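You operate a simulated robot arm through the tools that you are given. There is no shell and no other tool.

You are at the controls of a simulated robot arm. One attempt, no reset.

JOB
Start the black laptop and put Welcome slides on the projector.
Fine: open its lid and press On; mark the cue with the arrow keys, press Go, select In 2 on the switcher; start no other cue; the grey laptop keeps playing; all plugs stay.

Only the result counts: the job must be done as asked and must still hold three seconds after the hand-in. Knocking over, shifting, dropping, spilling or breaking anything else fails it. A push-on lid holds only when it is set on centred and level and pressed home; a screw cap is set on level and turned clockwise until tight.

ROBOT AND FRAMES
A 7-joint arm with a two-finger parallel gripper, fixed in place. Base frame: the origin is at the foot of the arm, x ahead of it, y to its left, z up. Units: mm, rad, N and s.
With the tool pointing down near the work surface it reaches from about 300 to 760 mm from the base axis. Its first joint turns from -2.496 to 2.496 rad. Payload 3 kg.
The TCP is the grasp point between the finger pads, 30 mm short of the fingertips. In the tool frame z runs along the fingers and y along their closing line. The gripper opens to 110 mm. The fingers are 20 mm wide and 10 mm thick; the gripper's body (48 by 112 mm) begins 55 mm behind the TCP.
Orientation is that of the tool frame in the base frame, as a unit quaternion [x, y, z, w]. With the fingers straight down and closing along the base's y, the tool's x points along the base's -x, its y along +y and its z along -z.

CONTROLS
- The arm moves only by the tool send_rows. Its argument "commands" is a list of rows, each a list of 7 numbers: the closure, from 0 (fully open) to 1 (shut), then the shift along the base's x, y, z in units of 20 mm (1.0 is 20 mm), then the turn, a rotation vector about the base's x, y, z in units of 5 degrees (1.0 is 5 degrees). In form: [[hand, x, y, z, wx, wy, wz], ...]. A call has 1 to 20 rows; each row shifts and turns the commanded pose from where the row before left it. A call with a number of a shift or a turn outside -1 to 1 is refused whole. A row lasts 0.2 s, in which the tool goes at most 50 mm and 0.15 rad; a call with a longer step from one row to the next is refused whole, and so is a gripper value outside its range. Where a pose cannot be reached the arm comes as near as it can. A force on the tool above 40 N (or 10 N above the force at the start of the call, whichever is more), or a blocked arm, ends the call early, and 0.2 s more pass. Each finger travels about 153 mm/s and halts on what it meets, pressing with about 22 N; the grip force reading is that of the motor and also rises with nothing between the fingers. The clock runs only during rows and for 0.2 s after the last one: add rows that do not move to give the fingers time. The reply holds the time, the measured pose of the TCP, the force on the tool along the base axes, the opening and the grip force, in the units named above and with some noise, with the torque about the TCP (base axes, N m) and any sound that the robot's microphone picked up.
- Cameras (640 x 400 px; columns grow to the right, rows downward): "scene" is fixed at [222.6, 498.3, 1487.2]; the picture's right is [-0.73, -0.69, 0.00], its down [-0.50, 0.52, -0.69] and it looks along [0.48, -0.50, -0.72] (base axes); focal length 214 px, centre (320, 200). "wrist" rides on the gripper at [72, 17, -103] in the tool frame; the picture's right is [-0.23, 0.97, 0.00], its down [-0.76, -0.18, -0.62] and it looks along [-0.61, -0.14, 0.78] (tool axes); focal length 222 px, centre (320, 200). There is no depth. A picture from a camera that has moved, and an enlarged one, comes with that camera's place and axes in the base frame and with its lens.
- grab_frame(camera): a new picture of that camera. No time passes.
- raise_lower(by): slides the trunk up (or, below 0, down) by that many mm; the arm rides with it, the base frame stays. It gives what a move gives, with no picture.
- enlarge(camera, box): a new picture of the part [left, top, right, bottom] of that camera's present view, enlarged. No time passes.
- job_done(): hands the job in; it is judged then, once.

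Places have to be worked out from the pictures, the camera data and where the tool is seen. Open the gripper and draw the arm clear of the work before you hand the job in, unless the task says otherwise.

The tools are called after "Request:" as name(argument=value, ...) on one line, values as JSON. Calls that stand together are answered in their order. send_rows: Moves the arm, as the interface text tells. Its arguments: {"type":"object","properties":{"commands":{"type":"array"}},"required":["commands"]} The other tools are called the same way: raise_lower (by) slides the trunk up or down; grab_frame (camera) takes a picture; enlarge (camera, box) takes an enlarged picture of a part of a camera's view; job_done () hands the job in.

At the start:

```text
time_s: 0.0
ee_pos: [540.9, -113.2, 1172.9]
ee_rot: [0.0, 1.0, 0.0, 0.0]
ft_force: [-0.4, -1.4, 0.3]
torque: [0.02, -0.03, -0.04]
finger_gap: 110.1
grip_force: 0.1
trunk travel left (down, up): [-375.0, 115.0]
```

scene: 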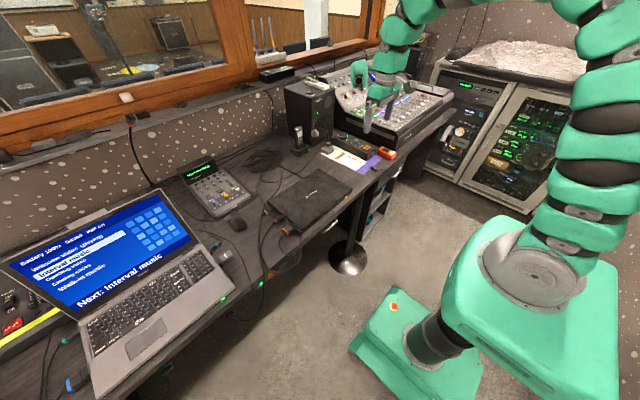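
wrist: 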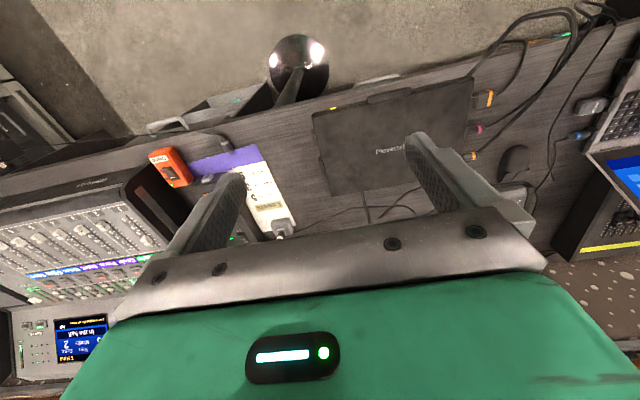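

I start by looking closely at the scene around the black laptop, the switcher, and the grey laptop.

Request:
enlarge(camera="scene", box=[230, 120, 410, 240])

Request:
enlarge(camera="scene", box=[0, 180, 260, 380])

Request:
enlarge(camera="wrist", box=[140, 60, 560, 260])

Request:
enlarge(camera="scene", box=[160, 140, 300, 250])

```text
3.33 times, centred on (320, 180) of scene
camera zoom: at [222.6, 498.3, 1487.2], right [-0.73, -0.69, 0.0], down [-0.5, 0.52, -0.69], along [0.48, -0.5, -0.72], focal length 715 px, centre (320, 267)
```

zoom: 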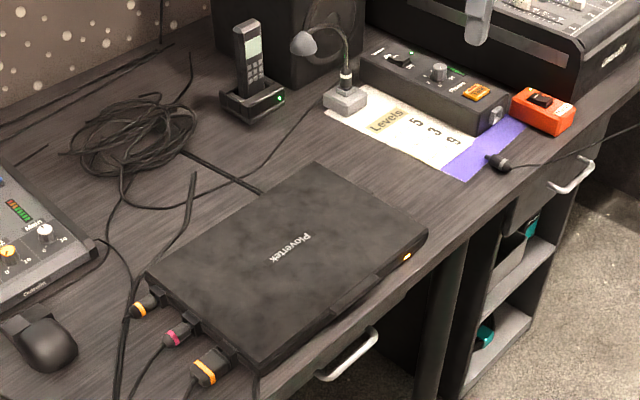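

```text
2.00 times, centred on (130, 280) of scene
camera zoom: at [222.6, 498.3, 1487.2], right [-0.73, -0.69, 0.0], down [-0.5, 0.52, -0.69], along [0.48, -0.5, -0.72], focal length 429 px, centre (700, 40)
```

zoom: 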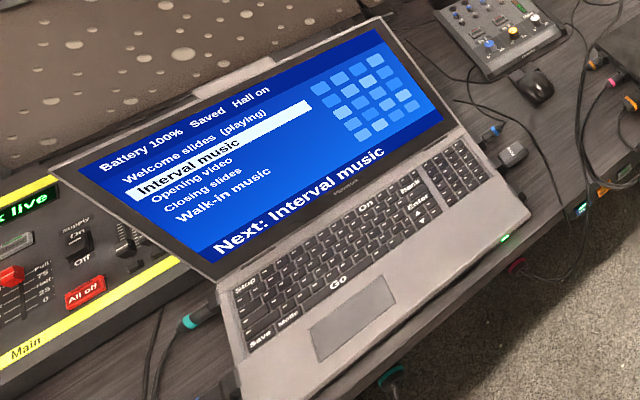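

```text
1.52 times, centred on (350, 160) of wrist
camera zoom: at [469.9, -96.1, 1276.2], right [0.23, 0.97, 0.0], down [0.76, -0.18, 0.62], along [0.61, -0.14, -0.78], focal length 338 px, centre (274, 261)
```

zoom: 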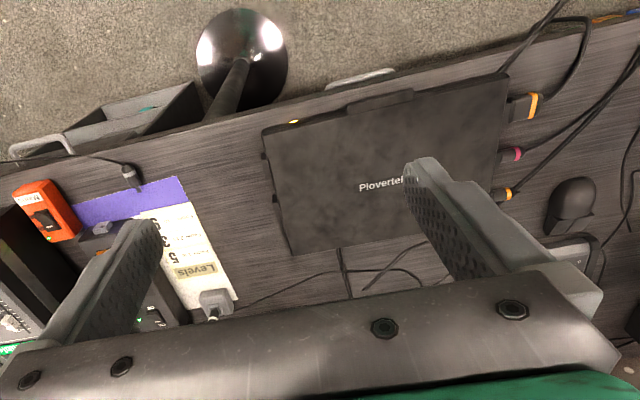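

```text
3.64 times, centred on (230, 195) of scene
camera zoom: at [222.6, 498.3, 1487.2], right [-0.73, -0.69, 0.0], down [-0.5, 0.52, -0.69], along [0.48, -0.5, -0.72], focal length 780 px, centre (647, 218)
```

zoom: 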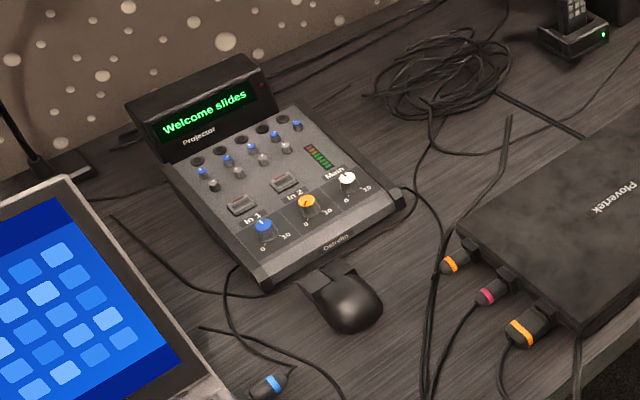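

The black laptop's lid top is near z≈790, with x 620–850 and y −140–180. Its hinge is on the far (wall) side and a lip on the near edge sits around (612, 15). The switcher looks farther off, around x≈1000–1060, y≈300. I move the arm left for a better view of the switcher.

Request:
send_rows(commands=[[0, 0, 1, 0, 0, 0, 0], [0, 0, 1, 0, 0, 0, 0], [0, 0, 1, 0, 0, 0, 0], [0, 0, 1, 0, 0, 0, 0], [0, 0, 1, 0, 0, 0, 0], [0, 0, 1, 0, 0, 0, 0], [0, 0, 1, 0, 0, 0, 0], [0, 0, 1, 0, 0, 0, 0], [0, 0, 1, 0, 0, 0, 0], [0, 0, 1, 0, 0, 0, 0], [0, 0, 1, 0, 0, 0, 0], [0, 0, 1, 0, 0, 0, 0], [0, 0, 1, 0, 0, 0, 0], [0, 0, 1, 0, 0, 0, 0], [0, 0, 1, 0, 0, 0, 0], [0, 0, 1, 0, 0, 0, 0]])

Request:
grab_frame(camera="wrist")

Request:
grab_frame(camera="scene")

```text
time_s: 3.4
ee_pos: [542.8, 208.4, 1173.4]
ee_rot: [0.001, 1.0, 0.001, -0.001]
ft_force: [-0.3, -0.6, 0.0]
torque: [0.03, -0.01, -0.04]
finger_gap: 110.0
grip_force: 0.1
trunk travel left (down, up): [-375.0, 115.0]
```

```text
taken
camera wrist: at [470.6, 224.3, 1276.0], right [0.23, 0.97, 0.0], down [0.76, -0.18, 0.62], along [0.61, -0.14, -0.78], focal length 222 px, centre (320, 200)
```

wrist: 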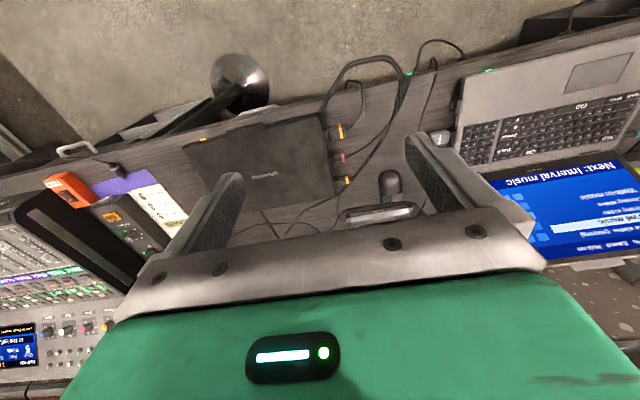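

```text
taken
```

scene: 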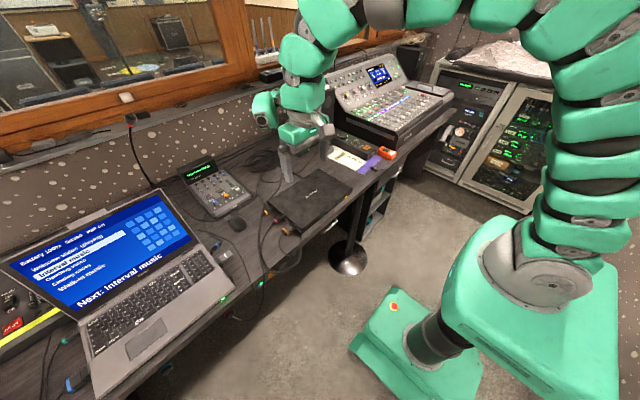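

The gripper hides the switcher, so I tilt the tool forward to bring it into the clear part of the wrist view.

Request:
send_rows(commands=[[0, 0, 0.5, 0, 0, -1, 0], [0, 0, 0.5, 0, 0, -1, 0], [0, 0, 0.5, 0, 0, -1, 0], [0, 0, 0.5, 0, 0, -1, 0], [0, 0, 0.5, 0, 0, -1, 0], [0, 0, 0.5, 0, 0, -1, 0]])

Request:
grab_frame(camera="wrist")

```text
time_s: 4.8
ee_pos: [542.9, 267.5, 1173.1]
ee_rot: [0.001, 0.966, 0.0, 0.259]
ft_force: [0.3, 0.7, -0.4]
torque: [-0.01, 0.02, 0.01]
finger_gap: 110.0
grip_force: 0.1
trunk travel left (down, up): [-375.0, 115.0]
```

```text
taken
camera wrist: at [429.0, 285.3, 1225.5], right [0.2, 0.97, 0.11], down [0.35, -0.18, 0.92], along [0.92, -0.14, -0.38], focal length 222 px, centre (320, 200)
```

wrist: 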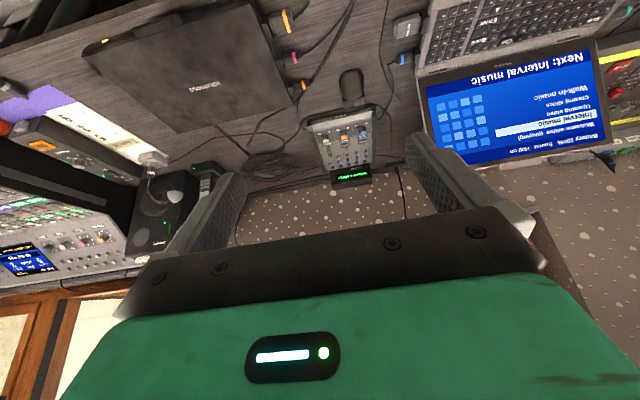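

Request:
enlarge(camera="wrist", box=[280, 60, 440, 200])

Request:
enlarge(camera="wrist", box=[60, 0, 320, 140])

```text
2.86 times, centred on (360, 130) of wrist
camera zoom: at [429.0, 285.3, 1225.5], right [0.2, 0.97, 0.11], down [0.35, -0.18, 0.92], along [0.92, -0.14, -0.38], focal length 635 px, centre (206, 400)
```

zoom: 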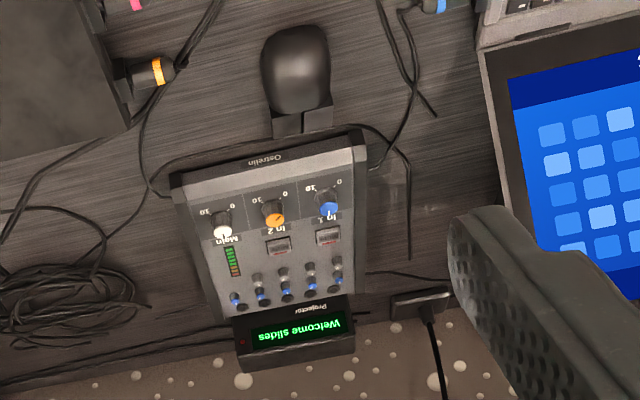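

```text
2.46 times, centred on (190, 70) of wrist
camera zoom: at [429.0, 285.3, 1225.5], right [0.2, 0.97, 0.11], down [0.35, -0.18, 0.92], along [0.92, -0.14, -0.38], focal length 547 px, centre (640, 520)
```

zoom: 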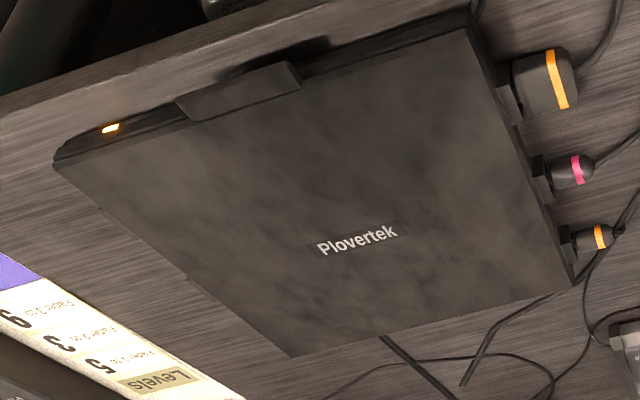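

The In 2 button triangulates to about (1056, 297, 800). Next I move in front of the black laptop and lower the trunk to see its lip side-on.

Request:
send_rows(commands=[[0, 0, -1, 0, 0, 0, 0], [0, 0, -1, 0, 0, 0, 0], [0, 0, -1, 0, 0, 0, 0], [0, 0, -1, 0, 0, 0, 0], [0, 0, -1, 0, 0, 0, 0], [0, 0, -1, 0, 0, 0, 0], [0, 0, -1, 0, 0, 0, 0], [0, 0, -1, 0, 0, 0, 0], [0, 0, -1, 0, 0, 0, 0], [0, 0, -1, 0, 0, 0, 0], [0, 0, -1, 0, 0, 0, 0], [0, 0, -1, 0, 0, 0, 0]])

Request:
raise_lower(by=-220)

Request:
grab_frame(camera="wrist")

Request:
grab_frame(camera="scene")

```text
time_s: 7.4
ee_pos: [542.1, 27.5, 1173.8]
ee_rot: [0.0, 0.966, -0.001, 0.259]
ft_force: [0.0, 1.0, -0.2]
torque: [-0.05, 0.01, 0.0]
finger_gap: 110.0
grip_force: 0.1
trunk travel left (down, up): [-375.0, 115.0]
```

```text
time_s: 9.7
ee_pos: [542.4, 27.4, 954.3]
ee_rot: [0.001, 0.966, 0.0, 0.259]
ft_force: [-0.6, -0.2, 0.2]
torque: [-0.02, 0.01, -0.02]
finger_gap: 110.1
grip_force: 0.1
trunk travel left (down, up): [-155.0, 335.0]
```

```text
taken
camera wrist: at [427.1, 44.6, 1006.4], right [0.2, 0.97, 0.11], down [0.35, -0.18, 0.92], along [0.92, -0.14, -0.37], focal length 222 px, centre (320, 200)
```

wrist: 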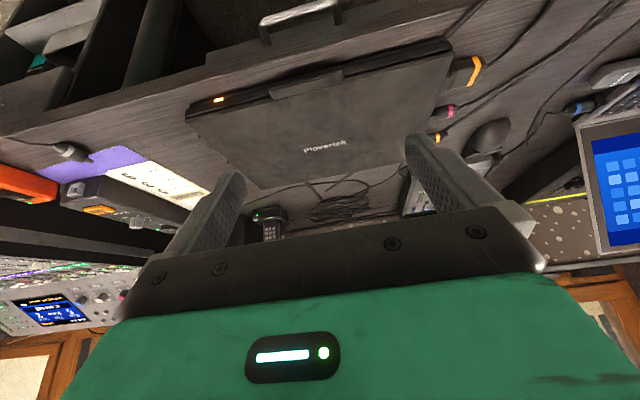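

```text
taken
```

scene: 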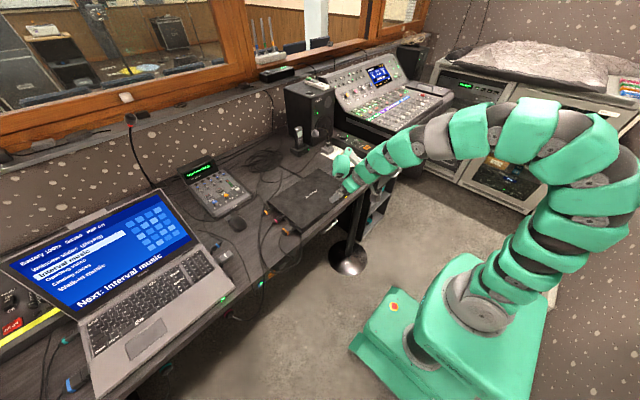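

Request:
enlarge(camera="wrist", box=[180, 20, 480, 170])

Request:
enlarge(camera="wrist", box=[240, 50, 370, 120])

```text
2.13 times, centred on (330, 95) of wrist
camera zoom: at [427.1, 44.6, 1006.4], right [0.2, 0.97, 0.11], down [0.35, -0.18, 0.92], along [0.92, -0.14, -0.37], focal length 474 px, centre (299, 424)
```

zoom: 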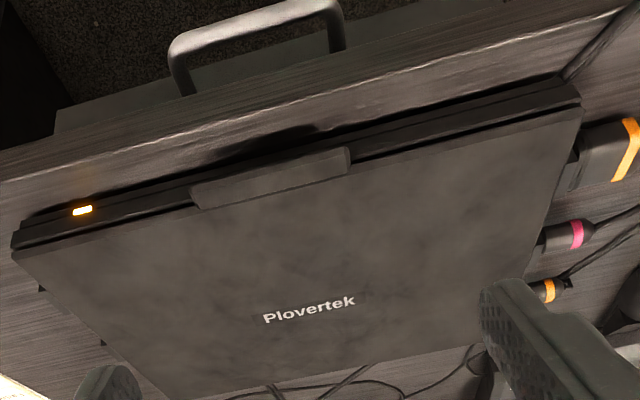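

```text
4.92 times, centred on (305, 85) of wrist
camera zoom: at [427.1, 44.6, 1006.4], right [0.2, 0.97, 0.11], down [0.35, -0.18, 0.92], along [0.92, -0.14, -0.37], focal length 1094 px, centre (394, 766)
```

zoom: 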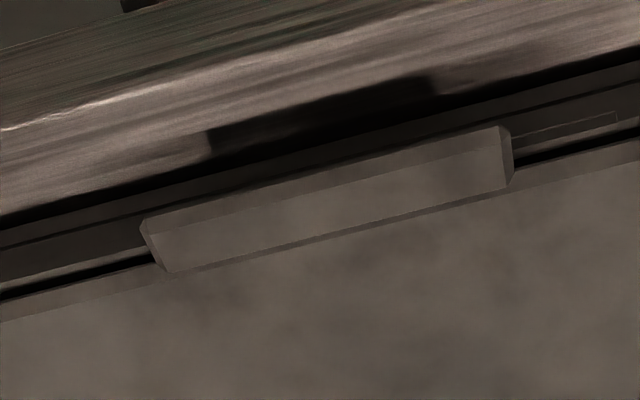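

The lip spans y≈−25..60, its front is at x≈608, and it overhangs the base front at x≈615. I tilt the tool to horizontal, then roll it so the fingers close vertically and the camera looks from the side.

Request:
send_rows(commands=[[0, -0.5, 0, 0, 0, -1, 0], [0, -0.5, 0, 0, 0, -1, 0], [0, -0.5, 0, 0, 0, -1, 0], [0, -0.5, 0, 0, 0, -1, 0], [0, -0.5, 0, 0, 0, -1, 0], [0, -0.5, 0, 0, 0, -1, 0], [0, -0.5, 0, 0, 0, -1, 0], [0, -0.5, 0, 0, 0, -1, 0], [0, 0, 0, 0, 0, -1, 0], [0, 0, 0, 0, 0, -1, 0], [0, 0, 0, 0, 0, -1, 0], [0, 0, 0, 0, 0, -1, 0]])

Request:
send_rows(commands=[[0, 0, 0, 0, 1, 0, 0], [0, 0, 0, 0, 1, 0, 0], [0, 0, 0, 0, 1, 0, 0], [0, 0, 0, 0, 1, 0, 0], [0, 0, 0, 0, 1, 0, 0], [0, 0, 0, 0, 1, 0, 0], [0, 0, 0, 0, 1, 0, 0], [0, 0, 0, 0, 1, 0, 0], [0, 0, 0, 0, 1, 0, 0], [0, 0, 0, 0, 1, 0, 0], [0, 0, 0, 0, 1, 0, 0], [0, 0, 0, 0, 1, 0, 0], [0, 0, 0, 0, 1, 0, 0], [0, 0, 0, 0, 1, 0, 0], [0, 0, 0, 0, 1, 0, 0], [0, 0, 0, 0, 1, 0, 0], [0, 0, 0, 0, 1, 0, 0], [0, 0, 0, 0, 1, 0, 0]])

Request:
grab_frame(camera="wrist")

Request:
grab_frame(camera="scene")

```text
time_s: 12.3
ee_pos: [606.9, -15.1, 1080.1]
ee_rot: [0.005, 0.727, -0.005, 0.687]
ft_force: [1.1, -0.1, -0.1]
torque: [0.03, -0.04, -0.03]
finger_gap: 110.2
grip_force: 0.0
out of reach, approached as far as the arm can: row 4, 5, 6, 7, 8, 9, 10, 11, 12
trunk travel left (down, up): [-155.0, 335.0]
```

```text
time_s: 16.1
ee_pos: [606.8, -15.4, 1082.6]
ee_rot: [0.489, 0.517, 0.512, 0.482]
ft_force: [0.7, -0.6, -0.4]
torque: [0.01, 0.01, 0.05]
finger_gap: 110.1
grip_force: 0.2
trunk travel left (down, up): [-155.0, 335.0]
```

```text
taken
camera wrist: at [500.5, 50.5, 1099.3], right [0.03, -0.23, 0.97], down [-0.58, -0.8, -0.17], along [0.81, -0.56, -0.15], focal length 222 px, centre (320, 200)
```

wrist: 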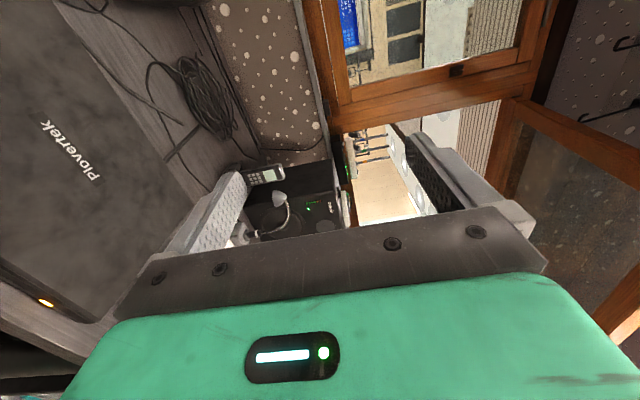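

```text
taken
```

scene: 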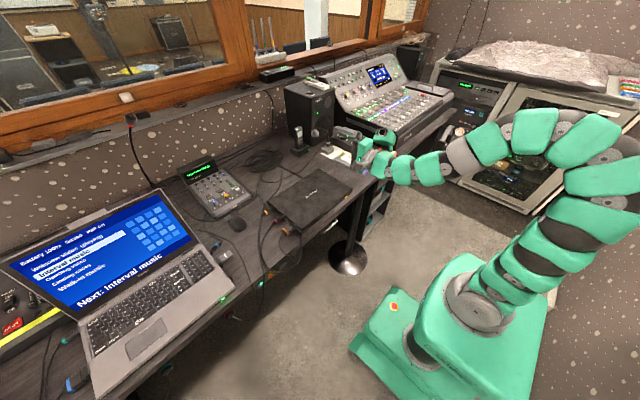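

Pointing horizontally, the arm can't fold that close at this height. I move down with the arm itself, keeping the shoulder high, and then draw back in x to see whether the horizontal pose is reachable there.

Request:
send_rows(commands=[[0, 0, 0, -1, 0, 0, 0], [0, 0, 0, -1, 0, 0, 0], [0, 0, 0, -1, 0, 0, 0], [0, 0, 0, -1, 0, 0, 0], [0, 0, 0, -1, 0, 0, 0], [0, 0, 0, -1, 0, 0, 0], [0, -0.5, 0, -0.5, 0, 0, 0], [0, -0.5, 0, -0.5, 0, 0, 0], [0, -0.5, 0, -0.5, 0, 0, 0], [0, -0.5, 0, -0.5, 0, 0, 0], [0, -0.5, 0, 0, 0, 0, 0], [0, -0.5, 0, 0, 0, 0, 0]])

Request:
grab_frame(camera="scene")

```text
time_s: 18.7
ee_pos: [613.6, -13.8, 1073.0]
ee_rot: [0.488, 0.518, 0.511, 0.482]
ft_force: [-0.4, -0.3, -0.9]
torque: [-0.01, -0.03, 0.01]
finger_gap: 110.1
grip_force: 0.2
out of reach, approached as far as the arm can: row 1, 2, 3, 4, 5, 6, 7, 8, 9, 10, 11, 12
trunk travel left (down, up): [-155.0, 335.0]
```

```text
taken
```

scene: 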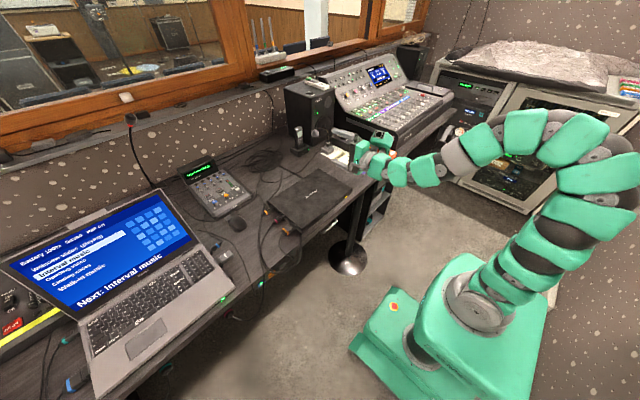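

Horizontal pointing isn't possible at lip height, so I'll grip the lip by its two end faces with the tool pointing down, since its 85 mm width fits the 110 mm opening. First I undo the roll and bring the tool back to vertical.

Request:
send_rows(commands=[[0, 0, 0, 0.2, -1, 0, 0], [0, 0, 0, 0.2, -1, 0, 0], [0, 0, 0, 0.2, -1, 0, 0], [0, 0, 0, 0, -1, 0, 0], [0, 0, 0, 0, -1, 0, 0], [0, 0, 0, 0, -1, 0, 0], [0, 0, 0, 0, -1, 0, 0], [0, 0, 0, 0, -1, 0, 0], [0, 0, 0, 0, -1, 0, 0], [0, 0, 0, 0, -1, 0, 0], [0, 0, 0, 0, -1, 0, 0], [0, 0, 0, 0, -1, 0, 0], [0, 0, 0, 0, -1, 0, 0], [0, 0, 0, 0, -1, 0, 0], [0, 0, 0, 0, -1, 0, 0], [0, 0, 0, 0, -1, 0, 0], [0, 0, 0, 0, -1, 0, 0], [0, 0, 0, 0, -1, 0, 0]])

Request:
send_rows(commands=[[0, 0, 0, 0, 0, 1, 0], [0, 0, 0, 0, 0, 1, 0], [0, 0, 0, 0, 0, 1, 0], [0, 0, 0, 0, 0, 1, 0], [0, 0, 0, 0, 0, 1, 0], [0, 0, 0, 0, 0, 1, 0], [0, 0, 0, 0, 0, 1, 0], [0, 0, 0, 0, 0, 1, 0], [0, 0, 0, 0, 0, 1, 0], [0, 0, 0, 0, 0, 1, 0], [0, 0, 0, 0, 0, 1, 0], [0, 0, 0, 0, 0, 1, 0], [0, 0, 0, 0, 0, 1, 0], [0, 0, 0, 0, 0, 1, 0], [0, 0, 0, 0, 0, 1, 0], [0, 0, 0, 0, 0, 1, 0]])

```text
time_s: 22.5
ee_pos: [614.3, -10.9, 1083.5]
ee_rot: [0.004, 0.728, -0.005, 0.686]
ft_force: [-0.5, -0.3, 0.4]
torque: [0.0, 0.04, 0.02]
finger_gap: 110.1
grip_force: 0.1
trunk travel left (down, up): [-155.0, 335.0]
```

```text
time_s: 25.9
ee_pos: [614.0, -11.1, 1082.5]
ee_rot: [0.001, 0.998, -0.007, 0.058]
ft_force: [-0.8, 0.1, -0.8]
torque: [-0.05, 0.01, 0.0]
finger_gap: 109.9
grip_force: 0.0
trunk travel left (down, up): [-155.0, 335.0]
```

Next I square up to vertical and descend above the lip to about z 850 for a close look.

Request:
send_rows(commands=[[0, -0.25, 0.7, -1, 0, 0.65, 0], [0, -0.25, 0.7, -1, 0, 0.65, 0], [0, 0, 0, -1, 0, 0, 0], [0, 0, 0, -1, 0, 0, 0], [0, 0, 0, -1, 0, 0, 0], [0, 0, 0, -1, 0, 0, 0], [0, 0, 0, -1, 0, 0, 0], [0, 0, 0, -1, 0, 0, 0], [0, 0, 0, -1, 0, 0, 0], [0, 0, 0, -1, 0, 0, 0], [0, 0, 0, -0.5, 0, 0, 0]])

Request:
grab_frame(camera="wrist")

Request:
enlarge(camera="scene", box=[260, 130, 420, 230])

```text
time_s: 28.3
ee_pos: [603.5, 14.7, 872.2]
ee_rot: [0.0, 1.0, -0.007, 0.002]
ft_force: [0.0, -0.9, -0.4]
torque: [-0.01, -0.01, -0.03]
finger_gap: 109.8
grip_force: 0.1
trunk travel left (down, up): [-155.0, 335.0]
```

```text
taken
camera wrist: at [531.1, 33.6, 974.4], right [0.23, 0.97, -0.01], down [0.76, -0.17, 0.63], along [0.61, -0.15, -0.78], focal length 222 px, centre (320, 200)
```

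wrist: 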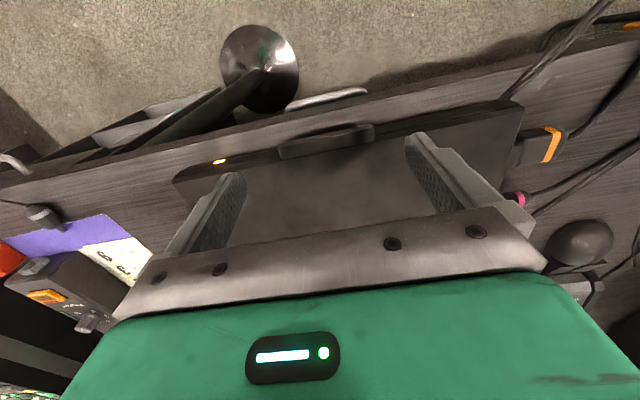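

```text
4.00 times, centred on (340, 180) of scene
camera zoom: at [222.6, 498.3, 1487.2], right [-0.73, -0.69, 0.0], down [-0.5, 0.52, -0.69], along [0.48, -0.5, -0.72], focal length 858 px, centre (240, 280)
```

zoom: 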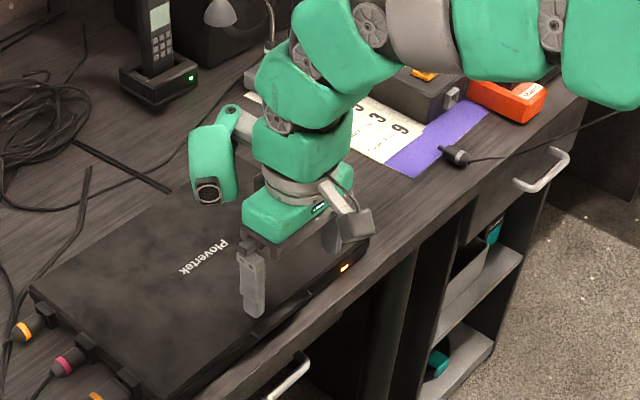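

Request:
enlarge(camera="wrist", box=[250, 100, 410, 200])

Request:
enlarge(camera="wrist", box=[160, 60, 560, 260])

```text
4.00 times, centred on (330, 150) of wrist
camera zoom: at [531.1, 33.6, 974.4], right [0.23, 0.97, -0.01], down [0.76, -0.17, 0.63], along [0.61, -0.15, -0.78], focal length 888 px, centre (280, 400)
```

zoom: 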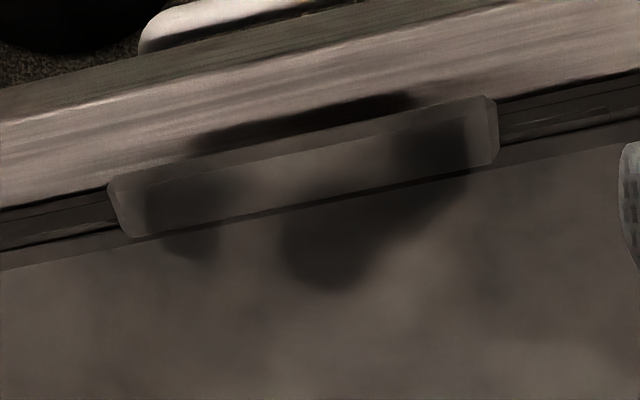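

```text
1.60 times, centred on (360, 160) of wrist
camera zoom: at [531.1, 33.6, 974.4], right [0.23, 0.97, -0.01], down [0.76, -0.17, 0.63], along [0.61, -0.15, -0.78], focal length 355 px, centre (256, 264)
```

zoom: 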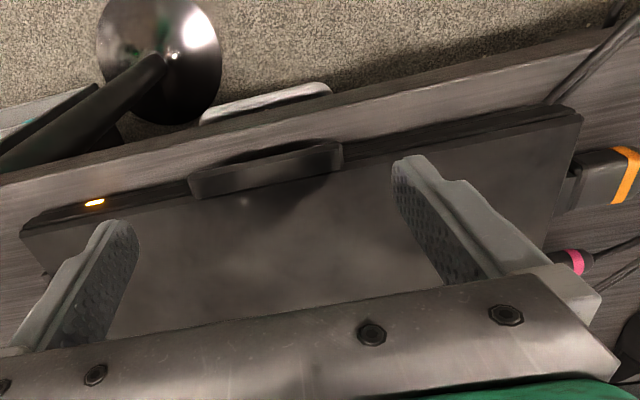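

The lip runs y −26..59 and x 608–620, aligned with y. I centre on y≈16.5 and lower the open fingers in front of the lid edge with the tips near z 775.

Request:
send_rows(commands=[[0, 0.05, 0.1, -1, 0, 0, 0], [0, 0.05, 0, -1, 0, 0, 0], [0, 0, 0, -0.8, 0, 0, 0], [0, 0, 0, -0.55, 0, 0, 0]])

Request:
enlarge(camera="wrist", box=[200, 100, 450, 250])

Request:
enlarge(camera="scene", box=[290, 160, 370, 220])

```text
time_s: 29.3
ee_pos: [607.1, 18.2, 808.0]
ee_rot: [0.001, 1.0, -0.007, 0.002]
ft_force: [0.4, 0.1, 0.3]
torque: [-0.01, -0.04, 0.01]
finger_gap: 109.9
grip_force: 0.0
trunk travel left (down, up): [-155.0, 335.0]
```

```text
2.56 times, centred on (325, 175) of wrist
camera zoom: at [534.1, 37.0, 909.9], right [0.23, 0.97, -0.01], down [0.76, -0.17, 0.63], along [0.61, -0.15, -0.78], focal length 569 px, centre (307, 264)
```

zoom: 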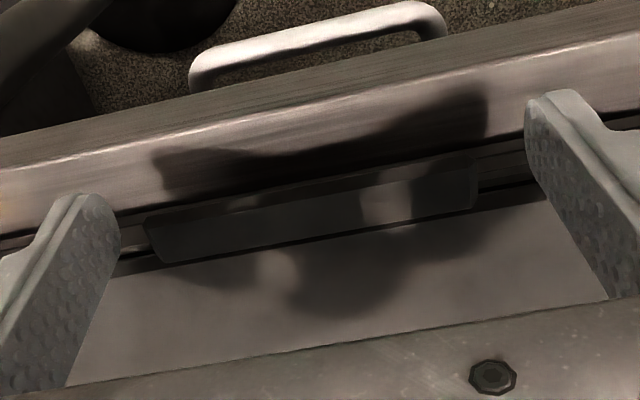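

```text
6.67 times, centred on (330, 190) of scene
camera zoom: at [222.6, 498.3, 1487.2], right [-0.73, -0.69, 0.0], down [-0.5, 0.52, -0.69], along [0.48, -0.5, -0.72], focal length 1430 px, centre (253, 267)
```

zoom: 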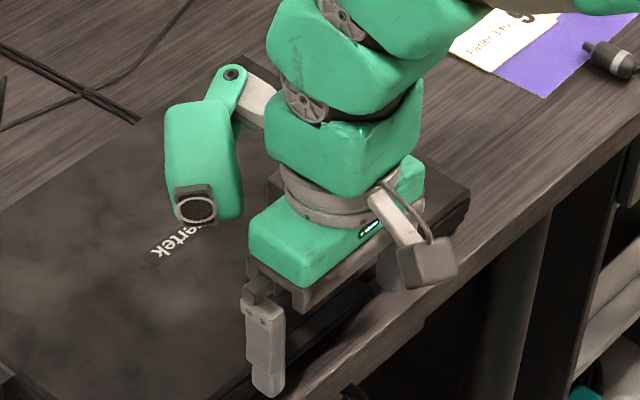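

Tips are at z≈778 and overlap the lip by about 9 mm in x. I lower about 9 mm more, trim y, and close gently while watching the gap.

Request:
send_rows(commands=[[0, 0, -0.06, -0.15, 0, 0, 0], [0, 0, 0, -0.15, 0, 0, 0], [0, 0, 0, -0.15, 0, 0, 0]])

Request:
enlarge(camera="wrist", box=[200, 100, 450, 250])

```text
time_s: 30.1
ee_pos: [607.1, 18.1, 796.0]
ee_rot: [0.001, 1.0, -0.007, 0.002]
ft_force: [0.1, -0.6, 0.2]
torque: [-0.01, 0.0, 0.0]
finger_gap: 110.1
grip_force: 0.1
trunk travel left (down, up): [-155.0, 335.0]
```

```text
2.56 times, centred on (325, 175) of wrist
camera zoom: at [534.3, 36.0, 899.4], right [0.23, 0.97, -0.01], down [0.76, -0.17, 0.63], along [0.61, -0.15, -0.78], focal length 569 px, centre (307, 264)
```

zoom: 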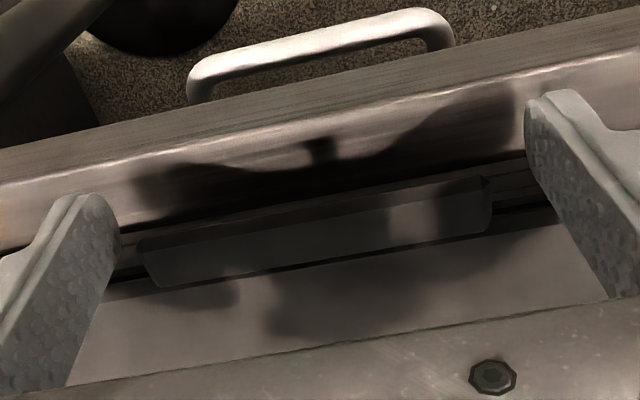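

Gaps on both sides look nearly equal, so I trim y by −1 mm and close in steps onto the lip ends.

Request:
send_rows(commands=[[0.1, 0, -0.05, 0, 0, 0, 0], [0.17, 0, 0, 0, 0, 0, 0], [0.2, 0, 0, 0, 0, 0, 0], [0.22, 0, 0, 0, 0, 0, 0], [0.25, 0, 0, 0, 0, 0, 0], [0.3, 0, 0, 0, 0, 0, 0], [0.35, 0, 0, 0, 0, 0, 0]])

Request:
enlarge(camera="wrist", box=[200, 100, 450, 250])

```text
time_s: 31.7
ee_pos: [606.4, 16.2, 795.6]
ee_rot: [0.001, 1.0, -0.007, 0.001]
ft_force: [-2.4, -3.3, -0.2]
torque: [-0.14, 0.11, 0.02]
finger_gap: 90.1
grip_force: 21.9
trunk travel left (down, up): [-155.0, 335.0]
```

```text
2.56 times, centred on (325, 175) of wrist
camera zoom: at [534.2, 34.4, 898.9], right [0.23, 0.97, -0.01], down [0.76, -0.17, 0.63], along [0.61, -0.15, -0.78], focal length 569 px, centre (307, 264)
```

zoom: 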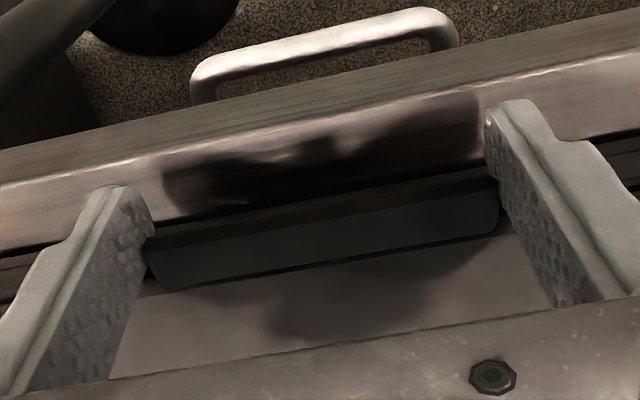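

The lip is held (gap 90 mm, grip 22 N). I lift along the hinge arc (hinge near x 848, z 782, radius about 235), only the first 10° for now.

Request:
send_rows(commands=[[0.4, 0.01, 0, 0.4, 0, 0, 0], [0.4, 0.03, 0, 0.6, 0, 0, 0], [0.4, 0.06, 0, 0.5, 0, 0, 0], [0.4, 0.08, 0, 0.54, 0, 0, 0]])

Request:
grab_frame(camera="wrist")

Request:
enlarge(camera="scene", box=[240, 130, 400, 250])

```text
time_s: 32.7
ee_pos: [610.0, 16.8, 836.7]
ee_rot: [0.001, 1.0, -0.007, 0.002]
ft_force: [4.4, -4.3, -7.0]
torque: [-0.06, 0.45, -0.16]
finger_gap: 90.2
grip_force: 22.3
trunk travel left (down, up): [-155.0, 335.0]
```

```text
taken
camera wrist: at [537.1, 35.5, 939.4], right [0.23, 0.97, -0.01], down [0.76, -0.17, 0.63], along [0.61, -0.15, -0.78], focal length 222 px, centre (320, 200)
```

wrist: 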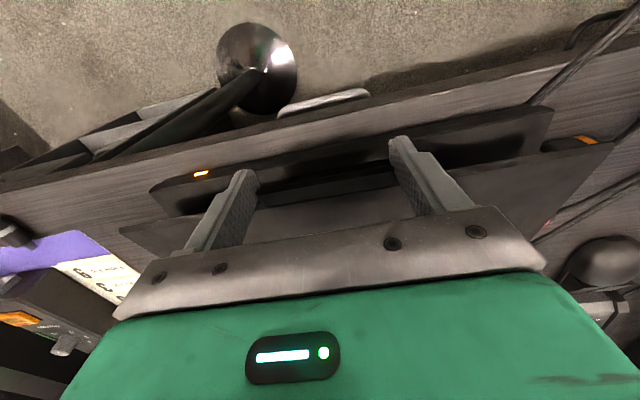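

```text
3.33 times, centred on (320, 190) of scene
camera zoom: at [222.6, 498.3, 1487.2], right [-0.73, -0.69, 0.0], down [-0.5, 0.52, -0.69], along [0.48, -0.5, -0.72], focal length 715 px, centre (320, 233)
```

zoom: 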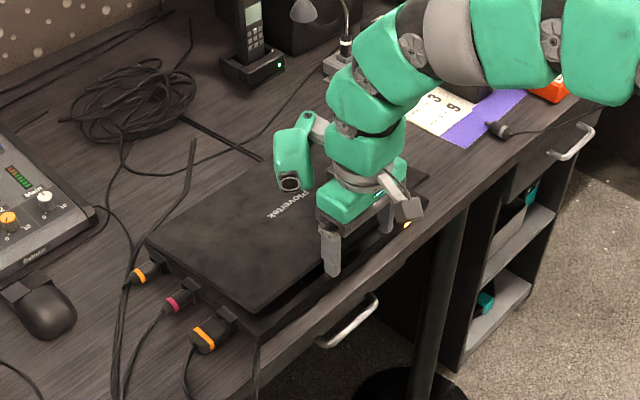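

The lid is rising cleanly with about 7 N. I continue along the arc to roughly 45°.

Request:
send_rows(commands=[[0.4, 0.1, 0, 0.5, 0, 0, 0], [0.4, 0.12, 0, 0.5, 0, 0, 0], [0.4, 0.15, 0, 0.49, 0, 0, 0], [0.4, 0.16, 0, 0.49, 0, 0, 0], [0.4, 0.19, 0, 0.48, 0, 0, 0], [0.4, 0.2, 0, 0.47, 0, 0, 0], [0.4, 0.23, 0, 0.46, 0, 0, 0], [0.4, 0.24, 0, 0.45, 0, 0, 0]])

Request:
enlarge(camera="scene", box=[240, 110, 400, 230])

```text
time_s: 34.5
ee_pos: [636.9, 15.0, 916.3]
ee_rot: [0.0, 1.0, -0.007, 0.001]
ft_force: [-2.1, 3.8, -4.6]
torque: [0.19, 0.63, 0.34]
finger_gap: 90.1
grip_force: 22.2
trunk travel left (down, up): [-155.0, 335.0]
```

```text
3.33 times, centred on (320, 170) of scene
camera zoom: at [222.6, 498.3, 1487.2], right [-0.73, -0.69, 0.0], down [-0.5, 0.52, -0.69], along [0.48, -0.5, -0.72], focal length 715 px, centre (320, 300)
```

zoom: 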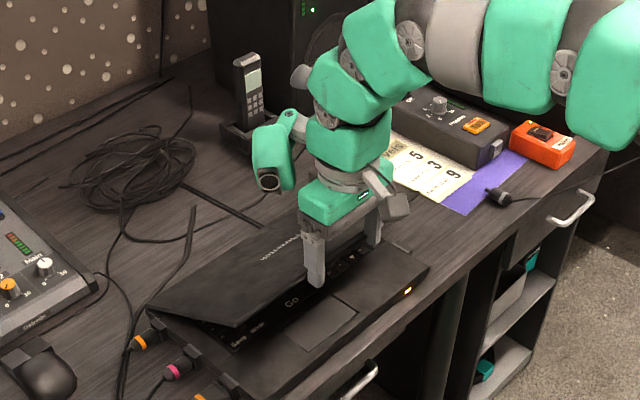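

The lid is at about 30° and still held, with the keyboard showing beneath. I continue to about 60°.

Request:
send_rows(commands=[[0.4, 0.27, 0, 0.44, 0, 0, 0], [0.4, 0.28, 0, 0.43, 0, 0, 0], [0.4, 0.3, 0, 0.41, 0, 0, 0], [0.4, 0.32, 0, 0.4, 0, 0, 0], [0.4, 0.34, 0, 0.38, 0, 0, 0], [0.4, 0.36, 0, 0.37, 0, 0, 0], [0.4, 0.37, 0, 0.36, 0, 0, 0], [0.4, 0.38, 0, 0.34, 0, 0, 0], [0.4, 0.4, 0, 0.32, 0, 0, 0], [0.4, 0.41, 0, 0.3, 0, 0, 0], [0.4, 0.43, 0, 0.28, 0, 0, 0], [0.4, 0.44, 0, 0.27, 0, 0, 0]])

Request:
enlarge(camera="scene", box=[240, 90, 400, 210])

Request:
grab_frame(camera="wrist")

```text
time_s: 37.1
ee_pos: [713.5, 15.5, 995.5]
ee_rot: [0.001, 1.0, -0.006, 0.003]
ft_force: [-3.5, -2.3, 5.4]
torque: [0.12, -0.26, -0.31]
finger_gap: 89.7
grip_force: 22.2
out of reach, approached as far as the arm can: row 12
trunk travel left (down, up): [-155.0, 335.0]
```

```text
3.33 times, centred on (320, 150) of scene
camera zoom: at [222.6, 498.3, 1487.2], right [-0.73, -0.69, 0.0], down [-0.5, 0.52, -0.69], along [0.48, -0.5, -0.72], focal length 715 px, centre (320, 367)
```

zoom: 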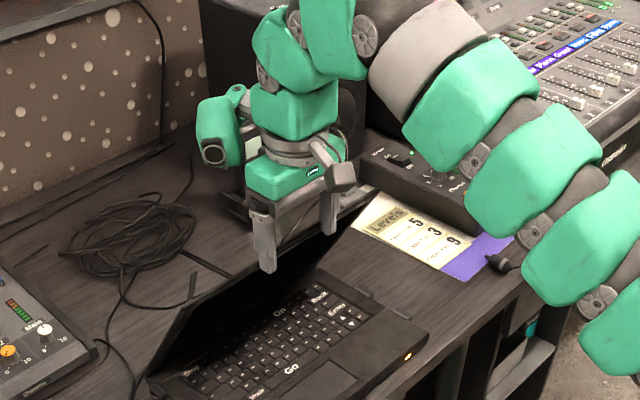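

```text
taken
camera wrist: at [641.2, 34.3, 1097.0], right [0.23, 0.97, -0.01], down [0.76, -0.17, 0.63], along [0.61, -0.15, -0.78], focal length 222 px, centre (320, 200)
```

wrist: 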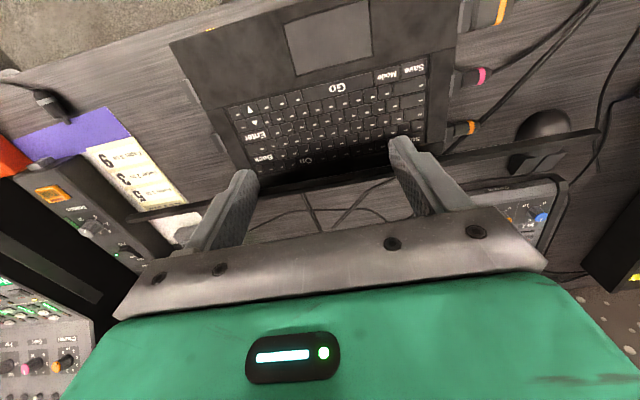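

The lid is near 60°, and the vertical tool has reached its limit at x≈713. I tilt the tool forward step by step while following the arc to about 90°.

Request:
send_rows(commands=[[0.4, -0.04, 0, -0.03, 0, -1, 0], [0.4, -0.04, 0, -0.03, 0, -1, 0], [0.4, 0.2, 0, 0.1, 0, -1, 0], [0.4, 0.42, 0, 0.22, 0, -1, 0], [0.4, 0.42, 0, 0.2, 0, -1, 0], [0.4, 0.43, 0, 0.17, 0, -1, 0], [0.4, 0.43, 0, 0.15, 0, -1, 0], [0.4, 0.44, 0, 0.13, 0, -1, 0], [0.4, 0.45, 0, 0.11, 0, -1, 0]])

Request:
enlarge(camera="scene", box=[240, 90, 400, 210])

Request:
grab_frame(camera="wrist")

```text
time_s: 39.1
ee_pos: [765.5, 16.4, 1013.9]
ee_rot: [0.003, 0.923, -0.007, 0.384]
ft_force: [-2.9, -0.5, -1.0]
torque: [-0.04, 0.03, 0.07]
finger_gap: 65.9
grip_force: 0.2
trunk travel left (down, up): [-155.0, 335.0]
```

```text
3.33 times, centred on (320, 150) of scene
camera zoom: at [222.6, 498.3, 1487.2], right [-0.73, -0.69, 0.0], down [-0.5, 0.52, -0.69], along [0.48, -0.5, -0.72], focal length 715 px, centre (320, 367)
```

zoom: 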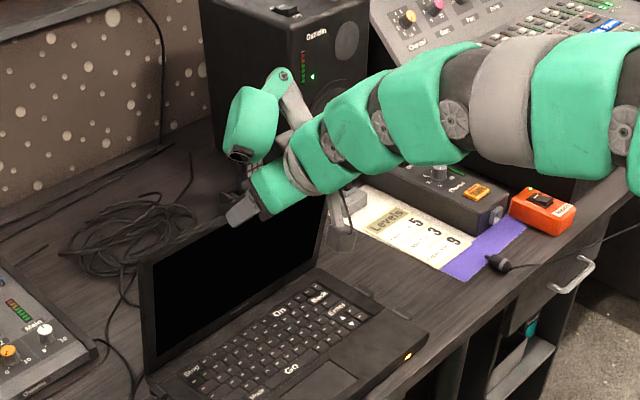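

```text
taken
camera wrist: at [642.5, 34.8, 1034.8], right [0.17, 0.97, 0.15], down [0.09, -0.17, 0.98], along [0.98, -0.15, -0.12], focal length 222 px, centre (320, 200)
```

wrist: 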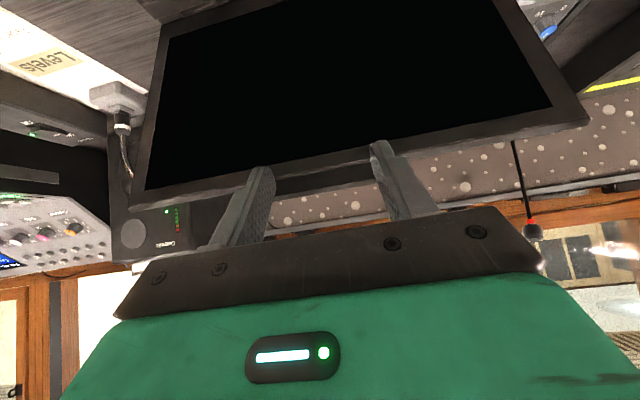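

The fingers slipped off the lip ends, but the lid stays up at around 75–80°. The fingertips now rest on the inner face near its top edge, so I keep pushing it back from inside.

Request:
send_rows(commands=[[0.4, 0.5, 0, 0, 0, 0, 0], [0.4, 0.5, 0, 0, 0, 0, 0], [0.4, 0.5, 0, 0, 0, 0, 0], [0.4, 0.5, 0, 0, 0, 0, 0], [0.4, 0.5, 0, -0.1, 0, 0, 0], [0.4, 0.5, 0, -0.1, 0, 0, 0]])

Request:
enlarge(camera="scene", box=[240, 90, 400, 210])

Request:
grab_frame(camera="wrist")

```text
time_s: 40.5
ee_pos: [826.9, 15.0, 1007.8]
ee_rot: [0.003, 0.923, -0.007, 0.384]
ft_force: [-0.9, 0.0, -1.5]
torque: [0.0, 0.04, -0.01]
finger_gap: 65.9
grip_force: 0.0
trunk travel left (down, up): [-155.0, 335.0]
```

```text
3.33 times, centred on (320, 150) of scene
camera zoom: at [222.6, 498.3, 1487.2], right [-0.73, -0.69, 0.0], down [-0.5, 0.52, -0.69], along [0.48, -0.5, -0.72], focal length 715 px, centre (320, 367)
```

zoom: 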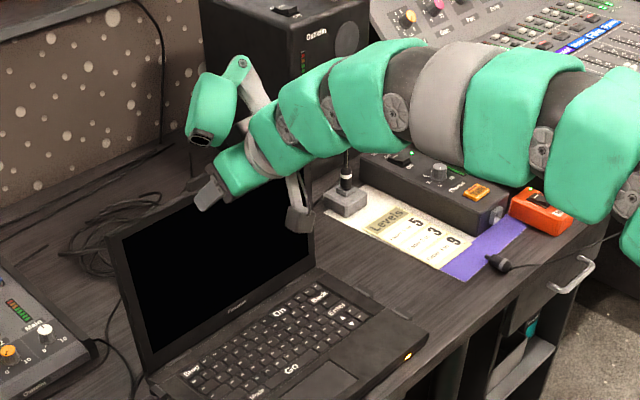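

```text
taken
camera wrist: at [703.2, 34.3, 1029.4], right [0.17, 0.97, 0.15], down [0.09, -0.17, 0.98], along [0.98, -0.15, -0.12], focal length 222 px, centre (320, 200)
```

wrist: 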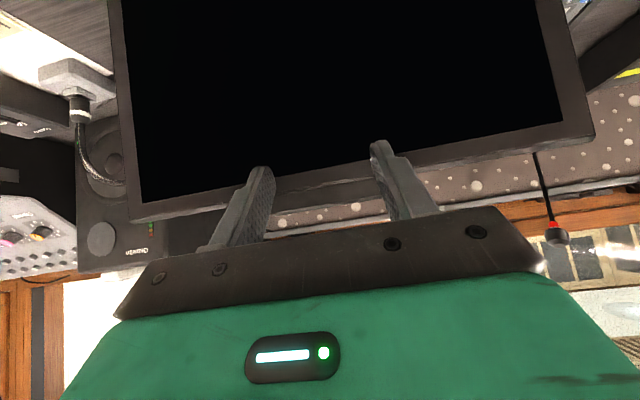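

Lid is about vertical or slightly past. I push another 50 mm back to give it a comfortable open angle.

Request:
send_rows(commands=[[0.4, 0.5, 0, -0.1, 0, 0, 0], [0.4, 0.5, 0, -0.1, 0, 0, 0], [0.4, 0.5, 0, -0.15, 0, 0, 0], [0.4, 0.5, 0, -0.15, 0, 0, 0], [0.4, 0.5, 0, -0.15, 0, 0, 0]])

Request:
enlarge(camera="scene", box=[240, 90, 400, 210])

```text
time_s: 41.7
ee_pos: [879.4, 14.9, 995.6]
ee_rot: [0.003, 0.924, -0.006, 0.383]
ft_force: [0.2, -0.6, 0.2]
torque: [0.02, -0.01, -0.03]
finger_gap: 66.1
grip_force: 0.1
trunk travel left (down, up): [-155.0, 335.0]
```

```text
3.33 times, centred on (320, 150) of scene
camera zoom: at [222.6, 498.3, 1487.2], right [-0.73, -0.69, 0.0], down [-0.5, 0.52, -0.69], along [0.48, -0.5, -0.72], focal length 715 px, centre (320, 367)
```

zoom: 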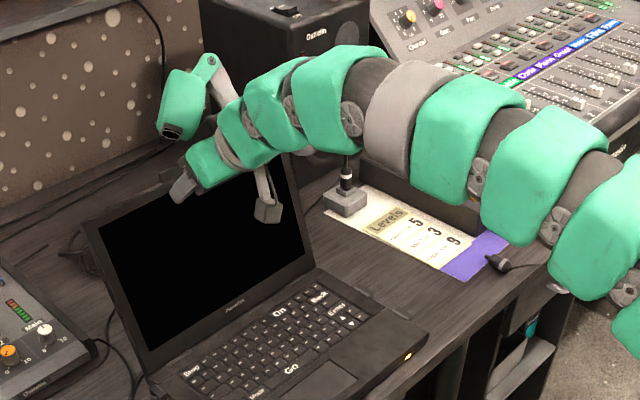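

The lid is now well past vertical and holds itself (force ≈0). I retreat and look down at the keyboard.

Request:
send_rows(commands=[[0.4, -1, 0, 0.2, 0, 0, 0], [0.4, -1, 0, 0.2, 0, 0, 0], [0.4, -1, 0, 0.2, 0, 0, 0], [0.4, -1, 0, 0.2, 0, 0, 0], [0.4, -1, 0, 0.2, 0, 0, 0], [0.4, -1, 0, 0.2, 0, 1, 0], [0.4, -1, 0, 0.2, 0, 1, 0], [0.4, -1, 0, 0, 0, 1, 0], [0.4, -1, 0, 0, 0, 1, 0], [0.4, -1, 0, 0, 0, 1, 0], [0.4, -1, 0, 0, 0, 1, 0], [0.4, -1, 0, 0, 0, 0, 0]])

Request:
grab_frame(camera="wrist")

Request:
grab_frame(camera="scene")

```text
time_s: 44.3
ee_pos: [636.5, 17.1, 1026.5]
ee_rot: [0.001, 0.991, -0.007, 0.131]
ft_force: [-0.3, -0.1, -1.2]
torque: [0.0, 0.0, 0.02]
finger_gap: 65.9
grip_force: 0.1
trunk travel left (down, up): [-155.0, 335.0]
```

```text
taken
camera wrist: at [541.1, 36.3, 1105.9], right [0.22, 0.97, 0.05], down [0.57, -0.17, 0.8], along [0.79, -0.15, -0.6], focal length 222 px, centre (320, 200)
```

wrist: 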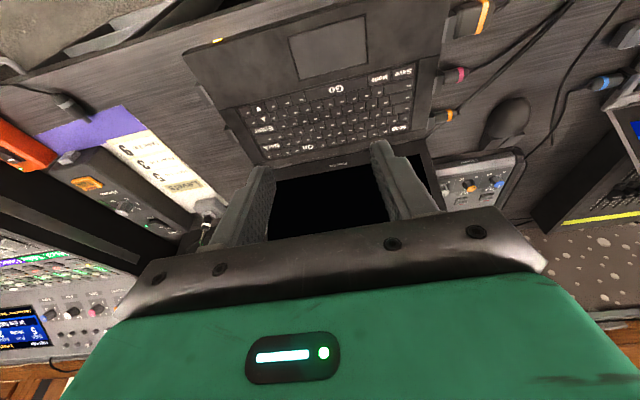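

```text
taken
```

scene: 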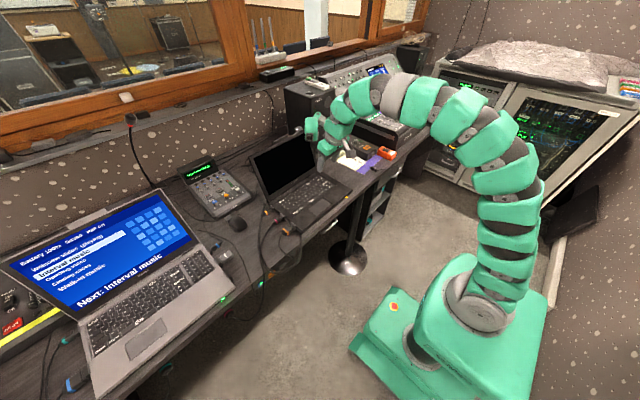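

Request:
enlarge(camera="wrist", box=[220, 60, 440, 200])

Request:
enlarge(camera="scene", box=[260, 140, 360, 235])

```text
2.86 times, centred on (330, 130) of wrist
camera zoom: at [541.1, 36.3, 1105.9], right [0.22, 0.97, 0.05], down [0.57, -0.17, 0.8], along [0.79, -0.15, -0.6], focal length 635 px, centre (291, 400)
```

zoom: 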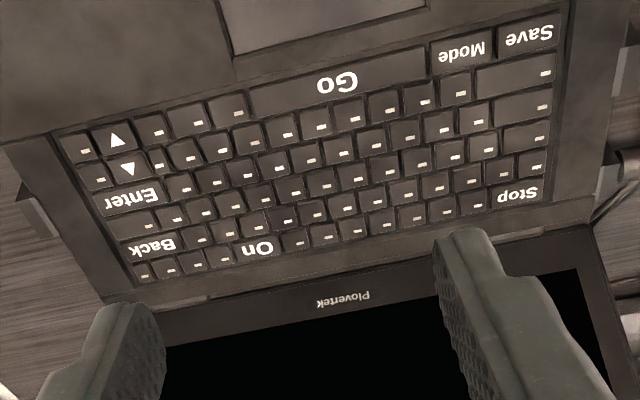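

```text
4.21 times, centred on (310, 188) of scene
camera zoom: at [222.6, 498.3, 1487.2], right [-0.73, -0.69, 0.0], down [-0.5, 0.52, -0.69], along [0.48, -0.5, -0.72], focal length 903 px, centre (362, 253)
```

zoom: 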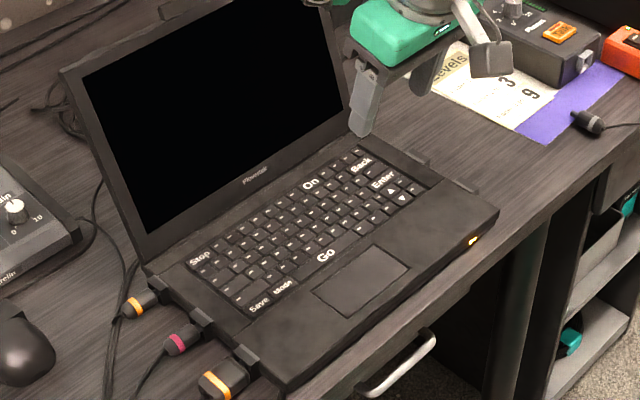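

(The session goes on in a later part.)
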